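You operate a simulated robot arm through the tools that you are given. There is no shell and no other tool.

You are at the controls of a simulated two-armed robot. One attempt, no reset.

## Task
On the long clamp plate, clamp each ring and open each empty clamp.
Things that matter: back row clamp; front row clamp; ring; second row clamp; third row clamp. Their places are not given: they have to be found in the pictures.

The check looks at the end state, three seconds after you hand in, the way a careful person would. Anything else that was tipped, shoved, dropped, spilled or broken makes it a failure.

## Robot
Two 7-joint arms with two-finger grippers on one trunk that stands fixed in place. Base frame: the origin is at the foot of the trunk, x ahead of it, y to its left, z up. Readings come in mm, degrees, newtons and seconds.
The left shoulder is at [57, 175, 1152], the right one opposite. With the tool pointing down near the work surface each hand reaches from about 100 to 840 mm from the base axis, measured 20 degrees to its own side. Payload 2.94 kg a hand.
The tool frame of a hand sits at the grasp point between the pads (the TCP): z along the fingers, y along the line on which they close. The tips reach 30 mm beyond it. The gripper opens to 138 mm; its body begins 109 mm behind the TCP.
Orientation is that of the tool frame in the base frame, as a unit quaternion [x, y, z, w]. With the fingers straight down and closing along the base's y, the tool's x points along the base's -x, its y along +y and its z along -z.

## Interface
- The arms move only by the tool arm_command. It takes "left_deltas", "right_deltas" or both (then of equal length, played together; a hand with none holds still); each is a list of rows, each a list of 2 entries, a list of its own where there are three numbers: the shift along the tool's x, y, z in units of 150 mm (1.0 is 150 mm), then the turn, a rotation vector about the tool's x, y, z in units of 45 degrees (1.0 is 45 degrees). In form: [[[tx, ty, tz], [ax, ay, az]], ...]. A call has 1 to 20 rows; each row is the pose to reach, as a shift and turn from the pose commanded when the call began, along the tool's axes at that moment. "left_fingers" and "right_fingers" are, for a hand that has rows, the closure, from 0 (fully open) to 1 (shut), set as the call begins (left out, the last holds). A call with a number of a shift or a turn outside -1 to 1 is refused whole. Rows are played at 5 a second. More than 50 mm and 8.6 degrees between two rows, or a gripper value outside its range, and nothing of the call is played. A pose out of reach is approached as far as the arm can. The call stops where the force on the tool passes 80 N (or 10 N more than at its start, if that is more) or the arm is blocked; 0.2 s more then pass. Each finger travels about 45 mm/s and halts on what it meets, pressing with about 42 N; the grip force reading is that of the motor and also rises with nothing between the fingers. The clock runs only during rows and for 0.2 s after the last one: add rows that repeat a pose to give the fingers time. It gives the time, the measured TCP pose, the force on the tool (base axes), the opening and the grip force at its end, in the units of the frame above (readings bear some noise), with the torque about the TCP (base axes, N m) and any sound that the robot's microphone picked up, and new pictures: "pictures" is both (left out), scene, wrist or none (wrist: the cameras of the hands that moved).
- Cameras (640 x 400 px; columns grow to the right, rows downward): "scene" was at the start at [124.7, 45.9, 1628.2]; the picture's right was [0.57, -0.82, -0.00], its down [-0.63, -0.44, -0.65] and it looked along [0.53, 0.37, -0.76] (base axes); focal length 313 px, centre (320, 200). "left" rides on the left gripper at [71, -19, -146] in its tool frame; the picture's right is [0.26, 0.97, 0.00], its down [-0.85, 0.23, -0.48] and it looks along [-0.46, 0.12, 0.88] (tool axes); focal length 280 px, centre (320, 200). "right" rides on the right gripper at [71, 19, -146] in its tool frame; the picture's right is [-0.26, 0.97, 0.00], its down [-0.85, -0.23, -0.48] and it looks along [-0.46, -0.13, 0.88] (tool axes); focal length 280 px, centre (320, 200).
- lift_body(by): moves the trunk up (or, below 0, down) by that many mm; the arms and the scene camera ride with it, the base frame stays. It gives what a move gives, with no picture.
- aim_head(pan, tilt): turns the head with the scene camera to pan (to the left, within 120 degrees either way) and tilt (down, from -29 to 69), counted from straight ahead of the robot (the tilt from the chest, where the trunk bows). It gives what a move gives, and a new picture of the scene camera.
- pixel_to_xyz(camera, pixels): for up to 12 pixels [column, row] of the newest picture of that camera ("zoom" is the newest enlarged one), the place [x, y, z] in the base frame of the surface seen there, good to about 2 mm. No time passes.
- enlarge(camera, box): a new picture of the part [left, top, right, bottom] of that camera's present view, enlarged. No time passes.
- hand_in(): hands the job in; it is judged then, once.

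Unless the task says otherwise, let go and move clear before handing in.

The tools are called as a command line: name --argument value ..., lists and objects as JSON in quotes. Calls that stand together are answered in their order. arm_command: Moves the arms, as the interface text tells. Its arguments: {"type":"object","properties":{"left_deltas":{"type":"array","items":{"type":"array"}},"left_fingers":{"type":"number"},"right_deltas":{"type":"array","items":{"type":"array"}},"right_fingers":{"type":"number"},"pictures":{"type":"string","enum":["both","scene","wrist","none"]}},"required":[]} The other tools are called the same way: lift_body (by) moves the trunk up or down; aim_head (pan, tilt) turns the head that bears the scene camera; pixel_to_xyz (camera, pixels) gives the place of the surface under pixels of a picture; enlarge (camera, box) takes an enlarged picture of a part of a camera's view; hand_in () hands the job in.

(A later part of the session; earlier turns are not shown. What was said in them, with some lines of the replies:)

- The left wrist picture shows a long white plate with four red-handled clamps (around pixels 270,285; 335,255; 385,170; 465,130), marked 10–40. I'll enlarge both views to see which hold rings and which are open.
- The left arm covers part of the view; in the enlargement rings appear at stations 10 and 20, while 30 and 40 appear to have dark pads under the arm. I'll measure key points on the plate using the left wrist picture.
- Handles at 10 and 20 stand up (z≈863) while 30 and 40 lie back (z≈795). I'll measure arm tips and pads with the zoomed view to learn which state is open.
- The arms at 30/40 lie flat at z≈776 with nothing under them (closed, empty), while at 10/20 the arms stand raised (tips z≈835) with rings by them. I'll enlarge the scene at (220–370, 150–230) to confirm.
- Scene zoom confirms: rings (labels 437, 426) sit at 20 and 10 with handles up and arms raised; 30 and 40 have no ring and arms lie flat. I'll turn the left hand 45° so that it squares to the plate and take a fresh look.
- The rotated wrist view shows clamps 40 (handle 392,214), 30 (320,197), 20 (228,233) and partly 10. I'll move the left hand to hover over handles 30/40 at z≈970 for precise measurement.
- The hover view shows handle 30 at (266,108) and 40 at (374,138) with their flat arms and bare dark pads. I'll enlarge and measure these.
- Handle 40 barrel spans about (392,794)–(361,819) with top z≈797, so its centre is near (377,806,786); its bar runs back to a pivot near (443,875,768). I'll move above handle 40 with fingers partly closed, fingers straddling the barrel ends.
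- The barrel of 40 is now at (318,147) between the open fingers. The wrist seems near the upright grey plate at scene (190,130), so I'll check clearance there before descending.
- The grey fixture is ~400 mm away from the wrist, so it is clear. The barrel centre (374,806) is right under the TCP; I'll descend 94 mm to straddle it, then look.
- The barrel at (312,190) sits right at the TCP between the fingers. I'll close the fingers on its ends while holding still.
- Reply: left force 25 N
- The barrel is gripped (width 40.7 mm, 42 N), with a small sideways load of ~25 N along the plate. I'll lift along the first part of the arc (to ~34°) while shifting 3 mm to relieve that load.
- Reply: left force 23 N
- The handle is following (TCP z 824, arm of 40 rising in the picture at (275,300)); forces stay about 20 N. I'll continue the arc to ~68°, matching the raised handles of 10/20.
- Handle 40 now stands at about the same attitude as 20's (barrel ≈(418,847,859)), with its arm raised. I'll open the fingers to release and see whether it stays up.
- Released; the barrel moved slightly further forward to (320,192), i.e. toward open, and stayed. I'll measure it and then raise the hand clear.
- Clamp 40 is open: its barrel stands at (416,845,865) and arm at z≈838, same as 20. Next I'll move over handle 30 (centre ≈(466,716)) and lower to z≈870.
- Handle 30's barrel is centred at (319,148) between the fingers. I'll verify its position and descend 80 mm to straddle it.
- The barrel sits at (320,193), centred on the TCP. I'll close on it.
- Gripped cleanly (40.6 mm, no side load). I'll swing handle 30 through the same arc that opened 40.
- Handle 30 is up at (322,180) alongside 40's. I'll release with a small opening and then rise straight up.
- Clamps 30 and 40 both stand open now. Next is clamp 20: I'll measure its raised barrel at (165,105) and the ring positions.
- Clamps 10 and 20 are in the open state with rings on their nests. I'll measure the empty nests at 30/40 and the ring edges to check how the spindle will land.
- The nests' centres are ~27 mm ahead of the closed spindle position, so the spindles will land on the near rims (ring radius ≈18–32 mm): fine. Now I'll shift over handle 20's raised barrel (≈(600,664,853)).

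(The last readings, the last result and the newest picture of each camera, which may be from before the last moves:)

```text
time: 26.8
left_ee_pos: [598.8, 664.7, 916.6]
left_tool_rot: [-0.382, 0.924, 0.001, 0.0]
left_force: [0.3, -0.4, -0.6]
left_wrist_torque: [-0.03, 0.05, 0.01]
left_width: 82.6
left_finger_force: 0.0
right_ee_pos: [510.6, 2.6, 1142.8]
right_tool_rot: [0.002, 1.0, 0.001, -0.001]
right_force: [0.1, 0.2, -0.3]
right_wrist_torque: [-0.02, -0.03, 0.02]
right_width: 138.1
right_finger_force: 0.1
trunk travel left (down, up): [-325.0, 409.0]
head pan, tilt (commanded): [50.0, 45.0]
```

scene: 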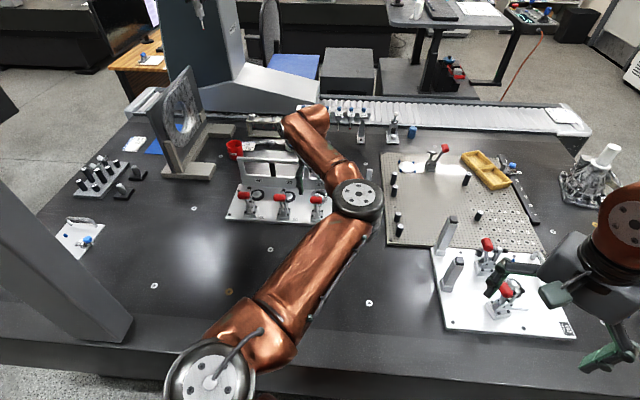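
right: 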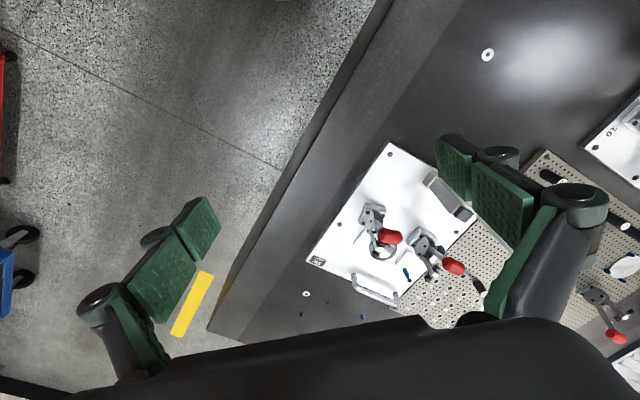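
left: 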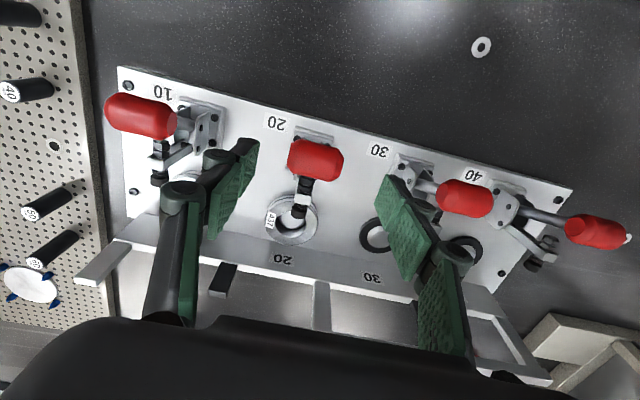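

Handle 20's barrel is at (315,160) between the fingers. I'll measure it precisely before lowering.

pixel_to_xyz --camera "left" --pixels '[[315, 160], [290, 153], [341, 163], [315, 145], [310, 175], [302, 200], [298, 212], [310, 225], [278, 228]]'

enlarge --camera "left" --box '[240, 120, 400, 270]'

```text
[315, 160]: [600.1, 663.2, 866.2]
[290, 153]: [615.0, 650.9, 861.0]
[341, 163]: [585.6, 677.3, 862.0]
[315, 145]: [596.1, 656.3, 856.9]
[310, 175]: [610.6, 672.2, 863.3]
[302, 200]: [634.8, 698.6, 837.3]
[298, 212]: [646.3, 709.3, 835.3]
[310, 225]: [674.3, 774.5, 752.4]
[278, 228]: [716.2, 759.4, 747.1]
```

```text
2.67 times, centred on (320, 195) of left
```

zoom: 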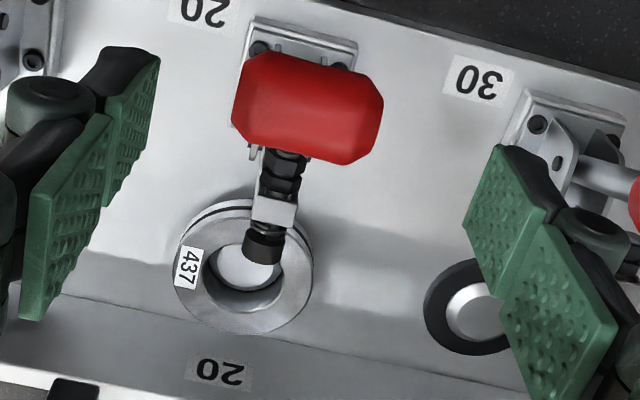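

Barrel 20's centre is ≈(600,664,854). I'll descend 62 mm and then close on it.

arm_command --left_deltas '[[[0, -0.005, 0.14], [0, 0, 0]], [[0, -0.01, 0.28], [0, 0, 0]], [[0, -0.01, 0.41], [0, 0, 0]], [[0, -0.01, 0.41], [0, 0, 0]], [[0, -0.01, 0.41], [0, 0, 0]]]' --pictures "wrist"

arm_command --left_deltas '[[[0, 0, 0], [0, 0, 0]], [[0, 0, 0], [0, 0, 0]], [[0, 0, 0], [0, 0, 0]], [[0, 0, 0], [0, 0, 0]], [[0, 0, 0], [0, 0, 0]]]' --left_fingers 1.0 --pictures "wrist"

```text
time: 28.0
left_ee_pos: [600.6, 664.8, 855.8]
left_tool_rot: [-0.382, 0.924, 0.001, 0.0]
left_force: [0.7, 0.1, 0.0]
left_wrist_torque: [0.0, -0.01, 0.02]
left_width: 82.7
left_finger_force: 0.2
right_ee_pos: [508.9, 3.2, 1143.4]
right_tool_rot: [0.0, 1.0, 0.001, -0.002]
right_force: [-0.1, -0.9, 0.0]
right_wrist_torque: [-0.01, -0.01, 0.02]
right_width: 138.0
right_finger_force: 0.0
trunk travel left (down, up): [-325.0, 409.0]
head pan, tilt (commanded): [50.0, 45.0]
```

left: 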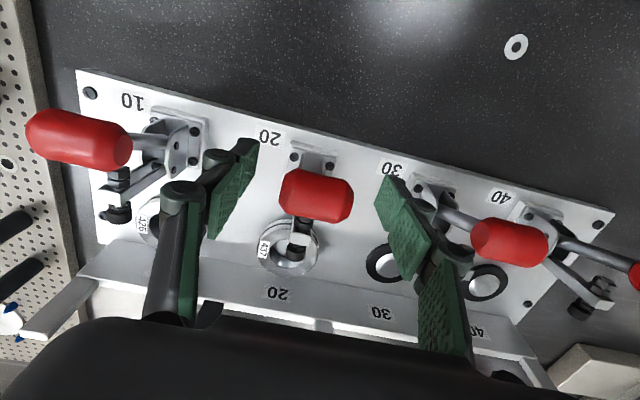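

```text
time: 29.2
left_ee_pos: [600.8, 664.0, 855.4]
left_tool_rot: [-0.381, 0.924, 0.0, 0.0]
left_force: [4.8, -4.5, -0.9]
left_wrist_torque: [-0.07, -0.07, -0.04]
left_width: 40.4
left_finger_force: 42.0
right_ee_pos: [510.9, 2.2, 1143.8]
right_tool_rot: [0.001, 1.0, 0.001, -0.001]
right_force: [0.3, -0.2, -0.1]
right_wrist_torque: [-0.05, 0.01, -0.04]
right_width: 137.9
right_finger_force: 0.1
trunk travel left (down, up): [-325.0, 409.0]
head pan, tilt (commanded): [50.0, 45.0]
```

left: 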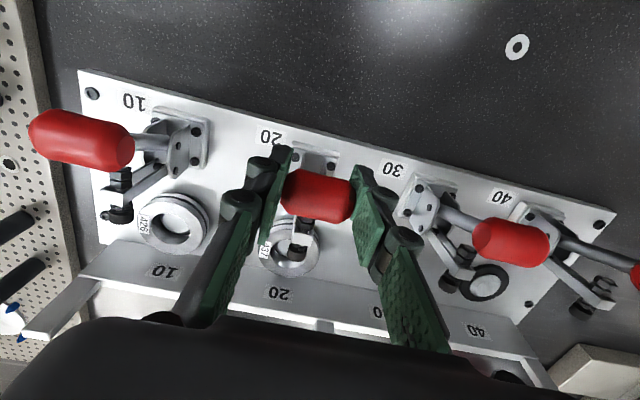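

Gripped on handle 20 (40.4 mm). I'll swing it back and down through the first ~40° of the reverse arc and check forces.

arm_command --left_deltas '[[[0.031, -0.003, 0.013], [0, 0, 0]], [[0.062, -0.005, 0.028], [0, 0, 0]], [[0.091, -0.005, 0.045], [0, 0, 0]], [[0.121, -0.005, 0.063], [0, 0, 0]], [[0.148, -0.005, 0.082], [0, 0, 0]], [[0.175, -0.005, 0.103], [0, 0, 0]], [[0.201, -0.005, 0.125], [0, 0, 0]], [[0.225, -0.005, 0.149], [0, 0, 0]], [[0.248, -0.005, 0.174], [0, 0, 0]], [[0.27, -0.005, 0.2], [0, 0, 0]], [[0.291, -0.005, 0.227], [0, 0, 0]], [[0.309, -0.005, 0.255], [0, 0, 0]], [[0.327, -0.005, 0.284], [0, 0, 0]]]' --pictures "wrist"

```text
time: 32.0
left_ee_pos: [564.3, 627.6, 814.5]
left_tool_rot: [-0.383, 0.924, 0.0, 0.0]
left_force: [9.7, 6.5, 9.7]
left_wrist_torque: [0.87, -0.94, -0.07]
left_width: 40.8
left_finger_force: 41.6
right_ee_pos: [511.5, 3.1, 1143.4]
right_tool_rot: [0.001, 1.0, 0.002, -0.001]
right_force: [-0.6, 0.9, -0.6]
right_wrist_torque: [-0.04, 0.0, -0.01]
right_width: 138.2
right_finger_force: 0.0
trunk travel left (down, up): [-325.0, 409.0]
head pan, tilt (commanded): [50.0, 45.0]
```

left: 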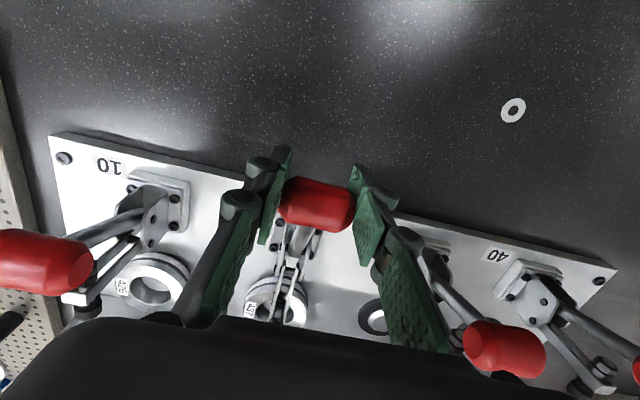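

The handle follows with only ~15 N and the arm of 20 is coming down over its ring. I'll finish the arc to the closed position.

arm_command --left_deltas '[[[0.016, 0, 0.03], [0, 0, 0]], [[0.03, 0, 0.061], [0, 0, 0]], [[0.043, 0, 0.093], [0, 0, 0]], [[0.054, 0, 0.125], [0, 0, 0]], [[0.064, 0, 0.157], [0, 0, 0]], [[0.068, 0, 0.175], [0, 0, 0]], [[0.072, 0, 0.196], [0, 0, 0]], [[0.072, 0, 0.196], [0, 0, 0]]]' --pictures "both"

```text
time: 33.8
left_ee_pos: [556.1, 619.9, 783.8]
left_tool_rot: [-0.382, 0.924, -0.001, 0.0]
left_force: [7.3, 8.1, 9.1]
left_wrist_torque: [0.95, -0.76, 0.14]
left_width: 40.1
left_finger_force: 42.1
right_ee_pos: [510.8, 3.3, 1144.2]
right_tool_rot: [0.001, 1.0, 0.001, -0.001]
right_force: [0.3, 0.6, -0.3]
right_wrist_torque: [0.03, 0.0, 0.01]
right_width: 138.4
right_finger_force: 0.1
trunk travel left (down, up): [-325.0, 409.0]
head pan, tilt (commanded): [50.0, 45.0]
```

scene: 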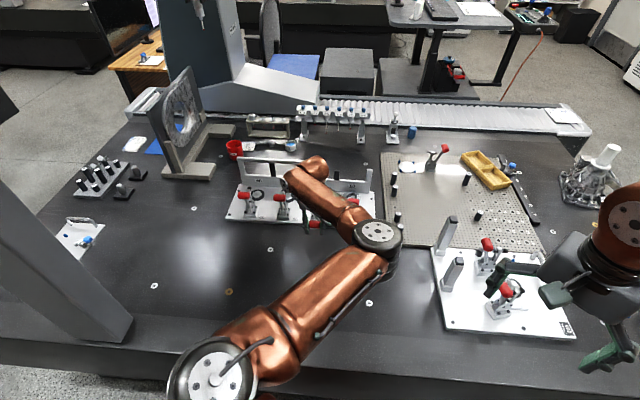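
left: 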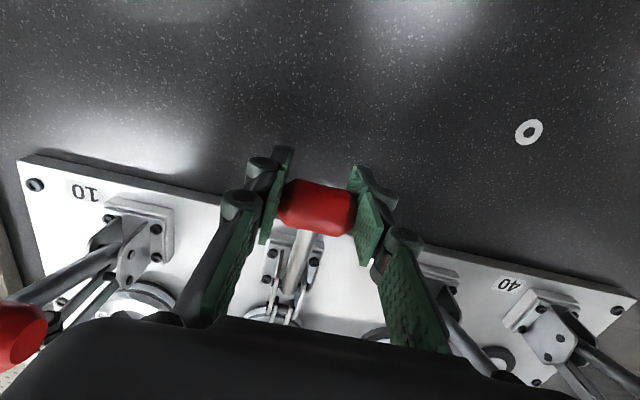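

Handle 20 is down at z≈784, the same height as the closed clamps earlier, with only 9 N back-force. I'll press a few mm further to make sure it's on its stop/over-centre.

arm_command --left_deltas '[[[0.001, 0, 0.02], [0, 0, 0]], [[0.002, 0, 0.04], [0, 0, 0]], [[0.002, 0, 0.04], [0, 0, 0]]]' --pictures "none"

```text
time: 34.6
left_ee_pos: [556.9, 619.9, 780.0]
left_tool_rot: [-0.382, 0.924, 0.0, 0.0]
left_force: [4.4, 0.8, 9.6]
left_wrist_torque: [0.78, -0.84, 0.01]
left_width: 40.2
left_finger_force: 42.3
right_ee_pos: [510.0, 2.3, 1143.1]
right_tool_rot: [0.001, 1.0, 0.002, -0.001]
right_force: [0.1, 0.4, -0.3]
right_wrist_torque: [-0.02, 0.0, 0.01]
right_width: 138.1
right_finger_force: 0.0
trunk travel left (down, up): [-325.0, 409.0]
head pan, tilt (commanded): [50.0, 45.0]
```

Force did not rise, so it is still moving; I'll press another ~8 mm in small steps watching for the stop.

arm_command --left_deltas '[[[0.0, 0, 0.02], [0, 0, 0]], [[0.0, 0, 0.04], [0, 0, 0]], [[0.0, 0, 0.055], [0, 0, 0]], [[0.0, 0, 0.055], [0, 0, 0]]]' --pictures "wrist"

```text
time: 35.6
left_ee_pos: [555.9, 618.1, 774.6]
left_tool_rot: [-0.383, 0.924, 0.001, 0.002]
left_force: [-4.3, -4.1, 25.9]
left_wrist_torque: [0.05, -0.09, 0.13]
left_width: 40.5
left_finger_force: 42.0
right_ee_pos: [507.9, 1.0, 1145.4]
right_tool_rot: [0.001, 1.0, 0.003, 0.0]
right_force: [0.6, 0.8, 0.2]
right_wrist_torque: [-0.02, 0.0, 0.0]
right_width: 138.0
right_finger_force: 0.1
trunk travel left (down, up): [-325.0, 409.0]
head pan, tilt (commanded): [50.0, 45.0]
```

left: 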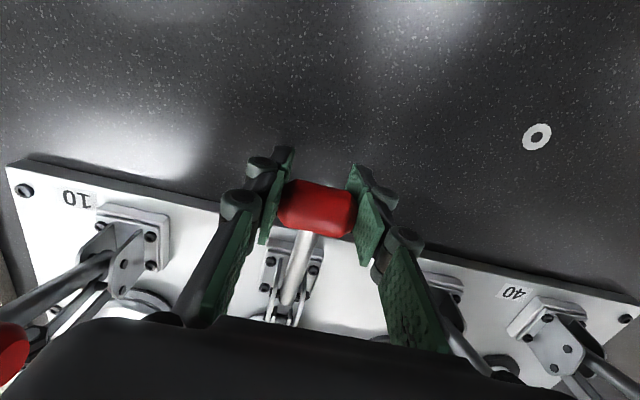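

The upward force rose to 26 N and the barrel slipped in the pads ((316,207) versus TCP (320,191)), so the handle is against its stop. I'll release and rise to inspect.

arm_command --left_deltas '[[[0, 0, -0.02], [0, 0, 0]], [[0, 0, -0.02], [0, 0, 0]], [[0, 0, -0.02], [0, 0, 0]], [[0, 0, -0.02], [0, 0, 0]], [[0, 0, -0.02], [0, 0, 0]]]' --left_fingers 0.4 --pictures "wrist"

arm_command --left_deltas '[[[0, 0, -0.15], [0, 0, 0]], [[0, 0, -0.35], [0, 0, 0]], [[0, 0, -0.6], [0, 0, 0]], [[0, 0, -0.85], [0, 0, 0]], [[0, 0, -1.0], [0, 0, 0]], [[0, 0, -1.0], [0, 0, 0]]]' --pictures "both"

```text
time: 36.8
left_ee_pos: [557.2, 621.9, 772.9]
left_tool_rot: [-0.382, 0.924, 0.0, 0.0]
left_force: [1.3, 0.9, -0.8]
left_wrist_torque: [0.02, -0.02, 0.0]
left_width: 83.0
left_finger_force: 0.1
right_ee_pos: [511.0, 3.6, 1142.6]
right_tool_rot: [0.001, 1.0, 0.001, -0.001]
right_force: [-0.2, 0.6, 0.1]
right_wrist_torque: [0.0, 0.01, -0.04]
right_width: 138.1
right_finger_force: 0.0
trunk travel left (down, up): [-325.0, 409.0]
head pan, tilt (commanded): [50.0, 45.0]
```

left: 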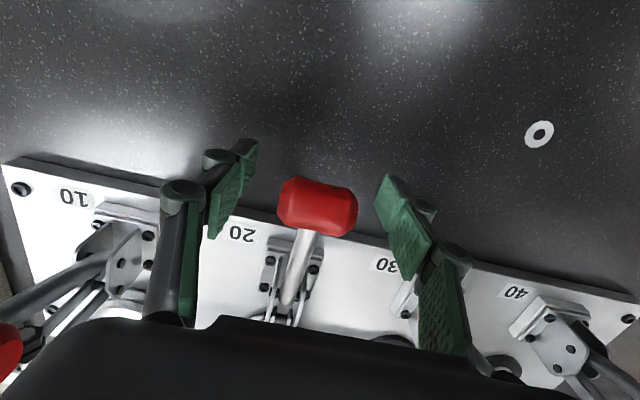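

```text
time: 38.2
left_ee_pos: [556.0, 620.5, 925.0]
left_tool_rot: [-0.382, 0.924, 0.0, -0.001]
left_force: [-0.3, -0.4, 0.1]
left_wrist_torque: [-0.02, 0.01, -0.01]
left_width: 83.0
left_finger_force: 0.1
right_ee_pos: [511.2, 3.7, 1142.9]
right_tool_rot: [0.001, 1.0, 0.001, -0.001]
right_force: [0.2, -0.3, 0.0]
right_wrist_torque: [-0.03, 0.03, 0.0]
right_width: 137.8
right_finger_force: 0.0
trunk travel left (down, up): [-325.0, 409.0]
head pan, tilt (commanded): [50.0, 45.0]
```

scene: 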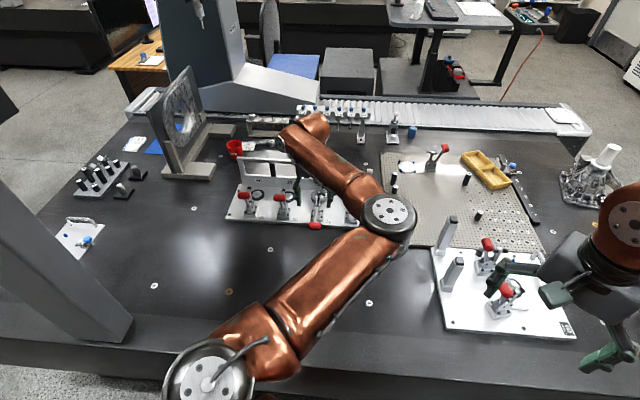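
left: 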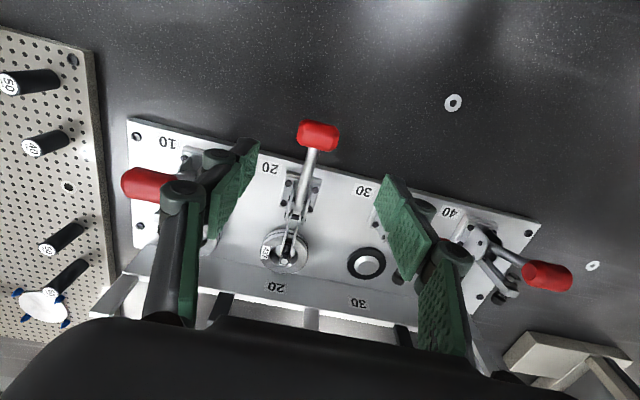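

Clamp 20's handle now lies back at (318,135) with the arm over ring 437. I'll zoom and measure to verify it is fully shut on the ring.

enlarge --camera "left" --box '[240, 110, 400, 285]'

pixel_to_xyz --camera "left" --pixels '[[318, 135], [300, 128], [338, 140], [311, 165], [303, 195], [298, 215], [288, 240], [284, 250], [283, 262], [150, 185]]'

```text
2.29 times, centred on (320, 198) of left
```

zoom: 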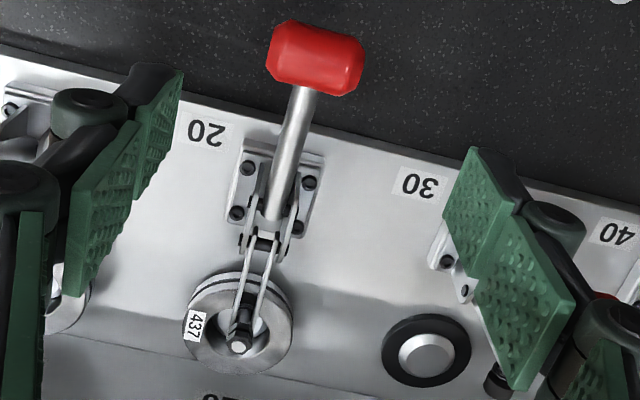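

```text
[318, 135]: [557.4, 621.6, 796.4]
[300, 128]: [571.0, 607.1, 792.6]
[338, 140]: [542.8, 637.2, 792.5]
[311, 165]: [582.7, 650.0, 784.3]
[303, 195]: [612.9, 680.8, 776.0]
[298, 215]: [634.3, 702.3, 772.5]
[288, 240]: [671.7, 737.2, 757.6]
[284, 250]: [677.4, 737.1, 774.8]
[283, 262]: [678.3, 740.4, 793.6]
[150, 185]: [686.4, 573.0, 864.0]
```

Clamp 20 is shut: handle top z≈796 (as the originally closed ones), spindle at (678,740) on the near rim of ring 437. Now I'll move over handle 10's raised barrel (≈(692,572,854)).

arm_command --left_deltas '[[[-0.1, -0.21, 0], [0, 0, 0]], [[-0.2, -0.42, 0], [0, 0, 0]], [[-0.31, -0.64, 0], [0, 0, 0]], [[-0.415, -0.867, 0.06], [0, 0, 0]], [[-0.415, -0.867, 0.06], [0, 0, 0]], [[-0.415, -0.867, 0.06], [0, 0, 0]]]' --left_fingers 0.4 --pictures "both"

```text
time: 39.6
left_ee_pos: [687.6, 570.3, 913.3]
left_tool_rot: [-0.382, 0.924, 0.0, 0.0]
left_force: [1.2, 0.7, -0.4]
left_wrist_torque: [-0.01, 0.02, -0.03]
left_width: 83.0
left_finger_force: 0.1
right_ee_pos: [510.6, 3.3, 1142.3]
right_tool_rot: [0.001, 1.0, 0.0, 0.0]
right_force: [0.3, -0.6, 0.5]
right_wrist_torque: [0.02, -0.03, -0.02]
right_width: 138.1
right_finger_force: 0.1
trunk travel left (down, up): [-325.0, 409.0]
head pan, tilt (commanded): [50.0, 45.0]
```

scene: 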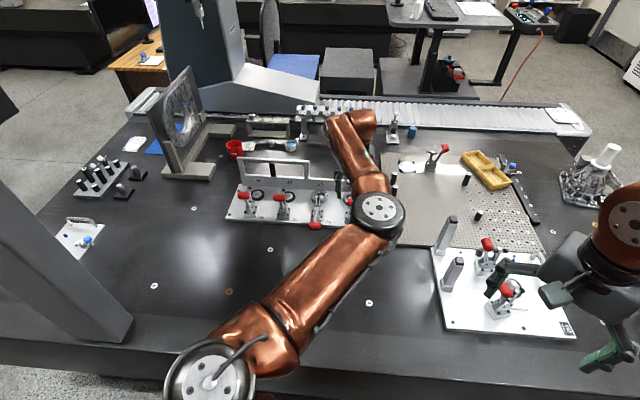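
left: 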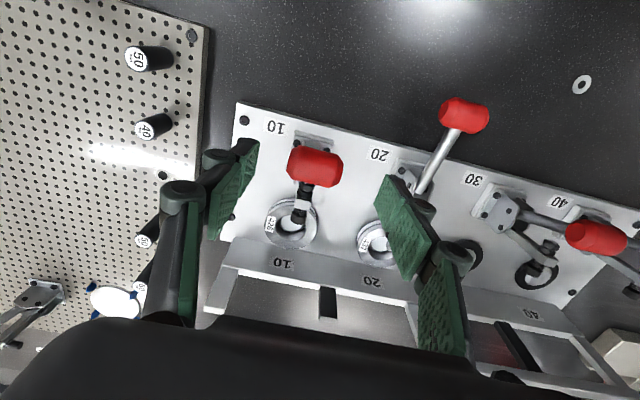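

Barrel 10 is at (315,167) between the fingers. The pegs on the perforated board at the left (150,58), (155,128), (147,235) may be near the left finger, so I'll measure them and the barrel.

pixel_to_xyz --camera "left" --pixels '[[315, 167], [290, 160], [341, 172], [137, 60], [143, 130], [142, 242], [137, 290], [162, 175], [200, 60], [225, 225], [40, 295], [244, 120]]'

enlarge --camera "left" --box '[240, 90, 500, 270]'

```text
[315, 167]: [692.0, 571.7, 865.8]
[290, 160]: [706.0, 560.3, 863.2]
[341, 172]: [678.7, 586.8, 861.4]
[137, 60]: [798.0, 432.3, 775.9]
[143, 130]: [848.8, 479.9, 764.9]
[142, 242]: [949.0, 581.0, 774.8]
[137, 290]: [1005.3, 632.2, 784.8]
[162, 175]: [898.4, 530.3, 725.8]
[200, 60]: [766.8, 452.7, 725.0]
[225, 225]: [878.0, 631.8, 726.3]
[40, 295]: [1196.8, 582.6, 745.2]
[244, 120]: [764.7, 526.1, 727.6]
```

```text
2.22 times, centred on (370, 180) of left
```

zoom: 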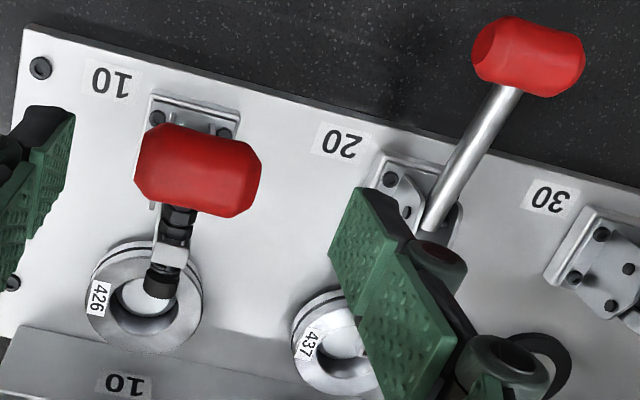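

Pegs are >170 mm away along the plate and lower, so clear. Barrel 10's centre is (692,573,854), about 5 mm ahead of the TCP; I'll correct, descend, and grip.

arm_command --left_deltas '[[[-0.035, -0.01, 0.05], [0, 0, 0]], [[-0.035, -0.01, 0.16], [0, 0, 0]], [[-0.035, -0.01, 0.28], [0, 0, 0]], [[-0.035, -0.01, 0.385], [0, 0, 0]], [[-0.035, -0.01, 0.385], [0, 0, 0]], [[-0.035, -0.01, 0.385], [0, 0, 0]]]' --pictures "wrist"

```text
time: 41.0
left_ee_pos: [696.3, 573.1, 857.1]
left_tool_rot: [-0.382, 0.924, 0.0, 0.0]
left_force: [0.6, -0.7, -0.2]
left_wrist_torque: [0.05, -0.01, 0.05]
left_width: 82.9
left_finger_force: 0.1
right_ee_pos: [510.6, 2.3, 1143.3]
right_tool_rot: [0.001, 1.0, 0.0, -0.001]
right_force: [0.7, -0.3, -0.1]
right_wrist_torque: [0.02, 0.01, 0.02]
right_width: 138.0
right_finger_force: 0.1
trunk travel left (down, up): [-325.0, 409.0]
head pan, tilt (commanded): [50.0, 45.0]
```

left: 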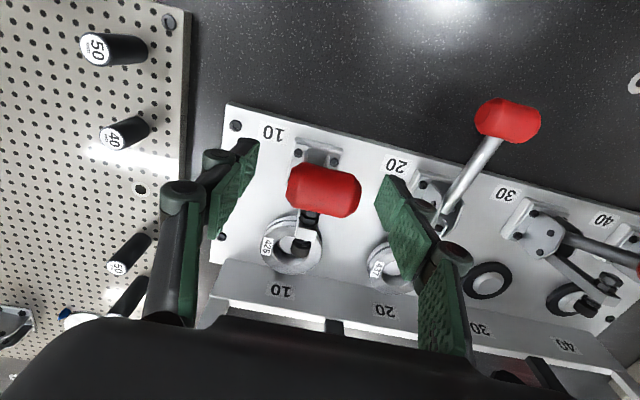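

The barrel is at (324,188), essentially at the TCP. I'll close on it.

arm_command --left_deltas '[[[0, 0.01, 0], [0, 0, 0]], [[0, 0.01, 0], [0, 0, 0]], [[0, 0.01, 0], [0, 0, 0]], [[0, 0.01, 0], [0, 0, 0]], [[0, 0.01, 0], [0, 0, 0]]]' --left_fingers 1.0 --pictures "none"

```text
time: 42.2
left_ee_pos: [695.5, 574.4, 854.8]
left_tool_rot: [-0.382, 0.924, 0.001, 0.0]
left_force: [-0.9, 1.4, 0.5]
left_wrist_torque: [0.04, 0.04, -0.01]
left_width: 40.6
left_finger_force: 41.9
right_ee_pos: [510.7, 4.6, 1142.1]
right_tool_rot: [0.001, 1.0, 0.001, -0.001]
right_force: [0.4, -0.1, 0.5]
right_wrist_torque: [-0.01, -0.02, -0.01]
right_width: 138.1
right_finger_force: 0.0
trunk travel left (down, up): [-325.0, 409.0]
head pan, tilt (commanded): [50.0, 45.0]
```

Gripped cleanly. I'll swing handle 10 back and down through the same arc used for 20.

arm_command --left_deltas '[[[0.031, 0, 0.013], [0, 0, 0]], [[0.062, 0, 0.028], [0, 0, 0]], [[0.091, 0, 0.045], [0, 0, 0]], [[0.121, 0, 0.063], [0, 0, 0]], [[0.148, 0, 0.082], [0, 0, 0]], [[0.175, 0, 0.103], [0, 0, 0]], [[0.201, 0, 0.125], [0, 0, 0]], [[0.225, 0, 0.149], [0, 0, 0]], [[0.248, 0, 0.174], [0, 0, 0]], [[0.27, 0, 0.2], [0, 0, 0]], [[0.291, 0, 0.227], [0, 0, 0]], [[0.309, 0, 0.255], [0, 0, 0]], [[0.327, 0, 0.284], [0, 0, 0]], [[0.343, 0, 0.314], [0, 0, 0]], [[0.357, 0, 0.345], [0, 0, 0]], [[0.37, 0, 0.377], [0, 0, 0]], [[0.381, 0, 0.409], [0, 0, 0]], [[0.391, 0, 0.441], [0, 0, 0]], [[0.395, 0, 0.459], [0, 0, 0]], [[0.399, 0, 0.48], [0, 0, 0]]]' --pictures "wrist"

```text
time: 46.4
left_ee_pos: [653.4, 532.9, 784.4]
left_tool_rot: [-0.382, 0.924, 0.0, -0.001]
left_force: [5.4, 4.2, 11.6]
left_wrist_torque: [0.83, -0.81, 0.06]
left_width: 40.3
left_finger_force: 41.7
right_ee_pos: [510.3, 3.3, 1143.0]
right_tool_rot: [0.001, 1.0, 0.002, 0.0]
right_force: [1.3, 0.1, 0.0]
right_wrist_torque: [0.01, 0.03, 0.01]
right_width: 137.9
right_finger_force: 0.1
trunk travel left (down, up): [-325.0, 409.0]
head pan, tilt (commanded): [50.0, 45.0]
```

left: 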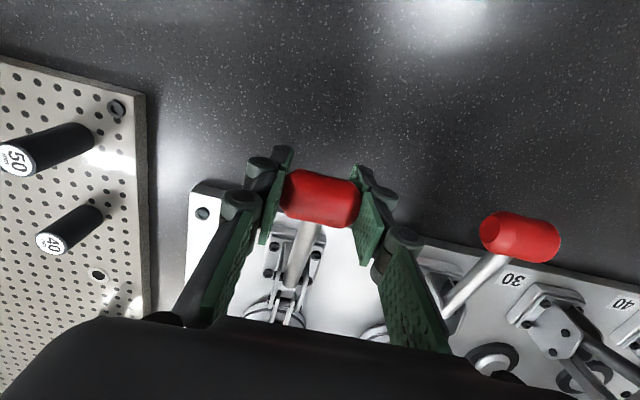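

Handle 10 is down at z≈784 with light load, tracking as 20 did. I'll press ~14 mm further in small steps to bring it onto its stop, as before.

arm_command --left_deltas '[[[0.001, 0, 0.02], [0, 0, 0]], [[0.002, 0, 0.04], [0, 0, 0]], [[0.002, 0, 0.06], [0, 0, 0]], [[0.002, 0, 0.08], [0, 0, 0]], [[0.002, 0, 0.095], [0, 0, 0]], [[0.002, 0, 0.095], [0, 0, 0]]]' --pictures "wrist"

```text
time: 47.8
left_ee_pos: [653.5, 532.0, 773.2]
left_tool_rot: [-0.382, 0.924, 0.0, 0.001]
left_force: [0.7, -0.1, 23.5]
left_wrist_torque: [0.1, -0.11, 0.02]
left_width: 41.3
left_finger_force: 41.2
right_ee_pos: [509.1, 1.2, 1145.2]
right_tool_rot: [0.001, 1.0, 0.002, 0.0]
right_force: [-1.2, -1.1, -0.4]
right_wrist_torque: [0.04, 0.02, 0.03]
right_width: 138.1
right_finger_force: 0.1
trunk travel left (down, up): [-325.0, 409.0]
head pan, tilt (commanded): [50.0, 45.0]
```

left: 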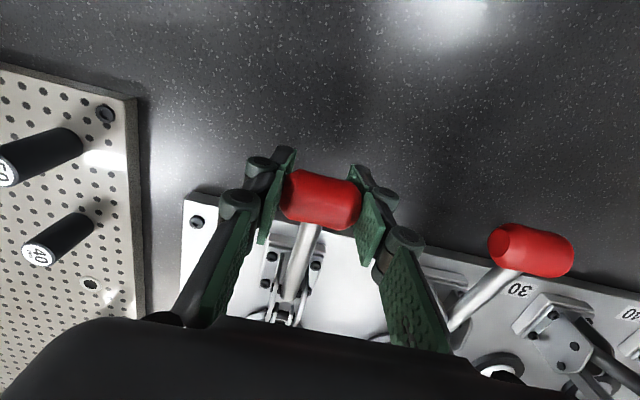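

Up-force reached 23 N with the barrel slipping in the pads — the stop, as with 20. I'll release and rise well clear to inspect all four.

arm_command --left_deltas '[[[0, 0, -0.02], [0, 0, 0]], [[0, 0, -0.02], [0, 0, 0]], [[0, 0, -0.02], [0, 0, 0]], [[0, 0, -0.02], [0, 0, 0]]]' --left_fingers 0.45 --pictures "wrist"

arm_command --left_deltas '[[[0, 0, -0.15], [0, 0, 0]], [[0, 0, -0.35], [0, 0, 0]], [[0, 0, -0.6], [0, 0, 0]], [[0, 0, -0.85], [0, 0, 0]], [[0, 0, -1.0], [0, 0, 0]], [[0, 0, -1.0], [0, 0, 0]]]' --pictures "both"

```text
time: 48.8
left_ee_pos: [652.7, 532.5, 772.6]
left_tool_rot: [-0.383, 0.924, 0.0, 0.0]
left_force: [0.6, 0.2, -0.6]
left_wrist_torque: [-0.03, 0.04, -0.03]
left_width: 75.7
left_finger_force: 0.0
right_ee_pos: [510.5, 3.2, 1144.1]
right_tool_rot: [0.001, 1.0, 0.002, 0.0]
right_force: [0.4, -0.9, 0.5]
right_wrist_torque: [0.02, 0.01, -0.01]
right_width: 137.9
right_finger_force: 0.0
trunk travel left (down, up): [-325.0, 409.0]
head pan, tilt (commanded): [50.0, 45.0]
```

left: 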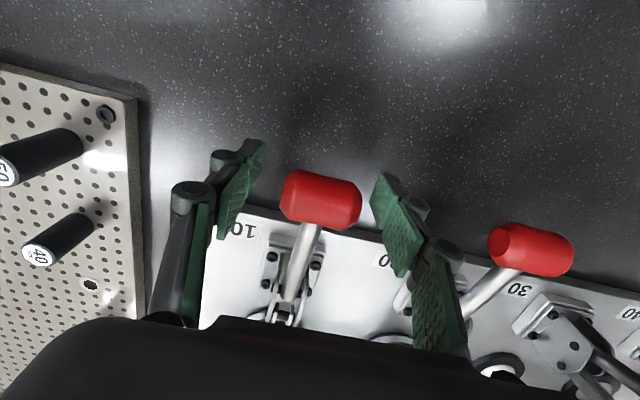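

```text
time: 50.2
left_ee_pos: [654.0, 534.5, 922.5]
left_tool_rot: [-0.382, 0.924, 0.0, 0.001]
left_force: [-0.5, 0.8, 0.1]
left_wrist_torque: [-0.02, -0.04, 0.0]
left_width: 76.1
left_finger_force: 0.0
right_ee_pos: [510.2, 3.5, 1142.3]
right_tool_rot: [0.0, 1.0, 0.002, -0.001]
right_force: [0.3, 0.4, 0.2]
right_wrist_torque: [0.0, -0.02, -0.02]
right_width: 138.1
right_finger_force: 0.0
trunk travel left (down, up): [-325.0, 409.0]
head pan, tilt (commanded): [50.0, 45.0]
```

scene: 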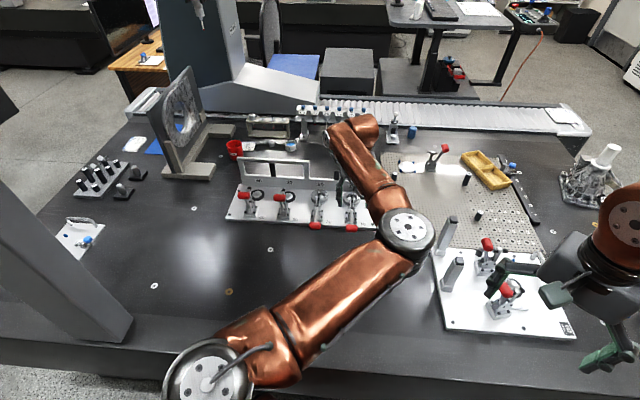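
left: 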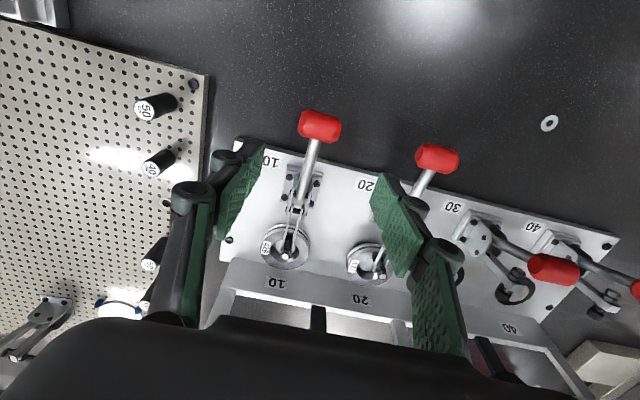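

All four clamps are visible: 10 and 20 handles lie back over the rings, 30 and 40 stand up. I'll zoom to verify from both cameras and measure.

enlarge --camera "scene" --box '[215, 145, 385, 245]'

pixel_to_xyz --camera "left" --pixels '[[320, 127], [437, 158], [285, 256], [377, 275], [553, 268], [304, 180], [299, 208], [293, 230]]'

enlarge --camera "left" --box '[220, 100, 420, 300]'

```text
3.76 times, centred on (300, 195) of scene
```

zoom: 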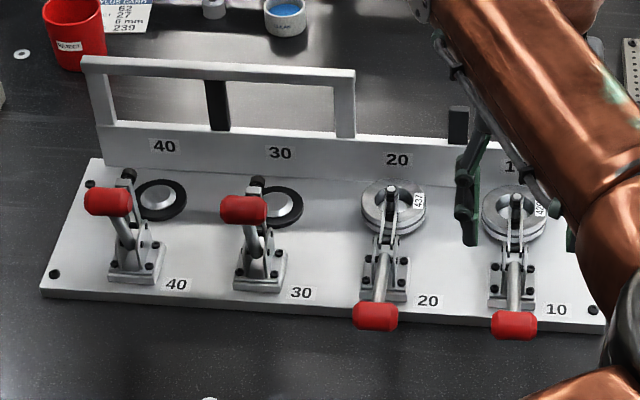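

```text
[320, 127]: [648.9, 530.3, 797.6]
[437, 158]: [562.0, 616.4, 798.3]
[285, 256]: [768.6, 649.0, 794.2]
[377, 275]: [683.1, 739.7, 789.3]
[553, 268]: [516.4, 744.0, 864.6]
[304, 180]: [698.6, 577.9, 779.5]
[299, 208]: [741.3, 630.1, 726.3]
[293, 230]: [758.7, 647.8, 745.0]
```

```text
2.00 times, centred on (320, 200) of left
```

zoom: 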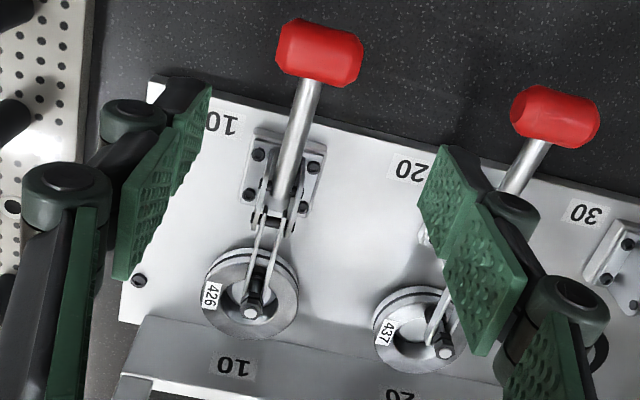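

The scene zoom confirms 40 and 30 open on empty nests, and 20 and 10 shut on rings 437 and 426, with spindles on the rims and handle tops at z≈797. I'll retract the left hand up and back, clear of the plate, for a final look.

arm_command --left_deltas '[[[0, 0, -0.25], [0, 0, 0]], [[0.1, 0, -0.5], [0, 0, 0]], [[0.3, 0, -0.7], [0, 0, 0]], [[0.5, 0, -0.85], [0, 0, 0]], [[0.75, 0, -0.9], [0, 0, 0]], [[1.0, 0, -0.9], [0, 0, 0]], [[1.0, 0, -0.9], [0, 0, 0]]]' --left_fingers 0.0 --pictures "both"

```text
time: 51.8
left_ee_pos: [547.3, 427.0, 1057.8]
left_tool_rot: [-0.382, 0.924, 0.0, 0.0]
left_force: [0.6, -0.3, -0.2]
left_wrist_torque: [-0.02, 0.01, -0.03]
left_width: 138.0
left_finger_force: 0.0
right_ee_pos: [510.4, 3.7, 1143.0]
right_tool_rot: [0.0, 1.0, 0.001, -0.001]
right_force: [0.3, -0.1, -0.1]
right_wrist_torque: [0.0, 0.02, 0.0]
right_width: 137.7
right_finger_force: 0.2
trunk travel left (down, up): [-325.0, 409.0]
head pan, tilt (commanded): [50.0, 45.0]
```

scene: 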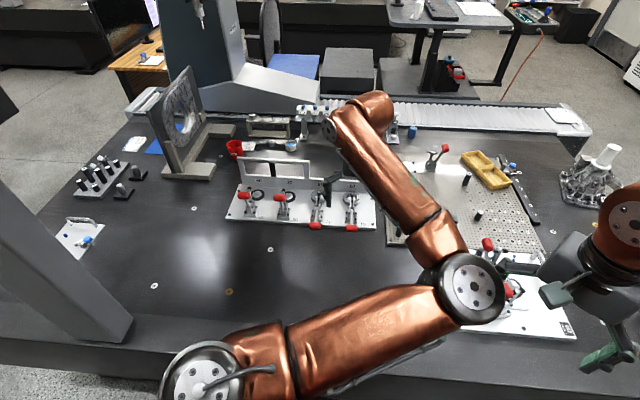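
left: 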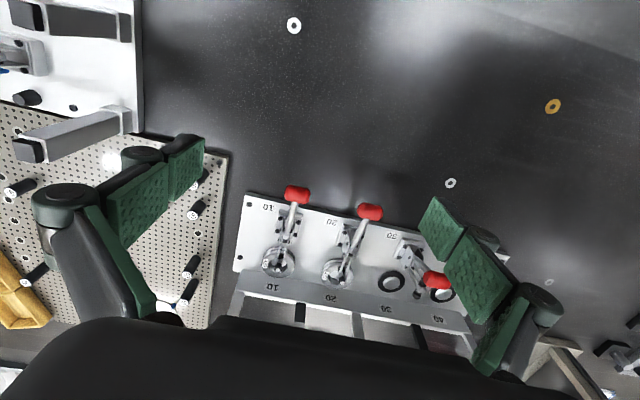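

Everything looks in order; the left elbow appears near the small plate at scene (470,285), so I'll check its height and zoom on the plate one last time.

pixel_to_xyz --camera "scene" --pixels '[[470, 285], [440, 240], [490, 320], [516, 292], [248, 196], [281, 197], [316, 227], [351, 228]]'

enlarge --camera "scene" --box '[215, 145, 385, 245]'

enlarge --camera "left" --box '[230, 170, 460, 320]'

```text
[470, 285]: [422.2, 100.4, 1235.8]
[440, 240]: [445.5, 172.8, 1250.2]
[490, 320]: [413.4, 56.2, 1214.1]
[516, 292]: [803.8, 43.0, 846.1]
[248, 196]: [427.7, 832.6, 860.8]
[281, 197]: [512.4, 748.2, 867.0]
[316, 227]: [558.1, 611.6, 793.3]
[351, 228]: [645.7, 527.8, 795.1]
```

```text
3.76 times, centred on (300, 195) of scene
```

zoom: 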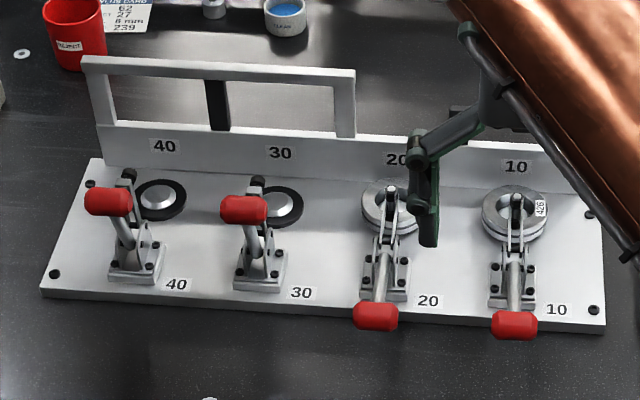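

```text
2.67 times, centred on (345, 245) of left
```

zoom: 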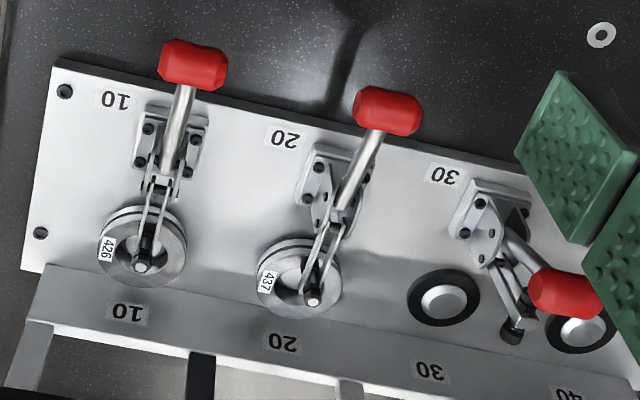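

The elbow is high (z≈1235), clear of everything. Clamps 10 and 20 are shut on rings 426 and 437, and the empty clamps 30 and 40 stand open. The hand is clear, so I'll hand in.

hand_in

```text
The job is handed in.
```

The job is handed in, and the long clamp plate ended as asked. I don't have the check's verdict yet.

| Station | Holds | End state |
|---|---|---|
| 10 | ring 426 | clamped, with the tip of the clamp arm on the ring's near rim |
| 20 | ring 437 | clamped, with the tip of the clamp arm on the ring's near rim |
| 30 | nothing | open, handle and arm standing up |
| 40 | nothing | open, handle and arm standing up |

- **Closed clamps:** the handles of 10 and 20 rest at the same height as the two clamps that started out closed. I pressed each one down until it stopped.
- **Open clamps:** the handles of 30 and 40 stand where those of 10 and 20 stood at the start, and stayed there after I let go.
- **Surroundings:** the last pictures of the plate show nothing tipped or moved. The left hand is open and clear above the plate, and I did not use the right arm.
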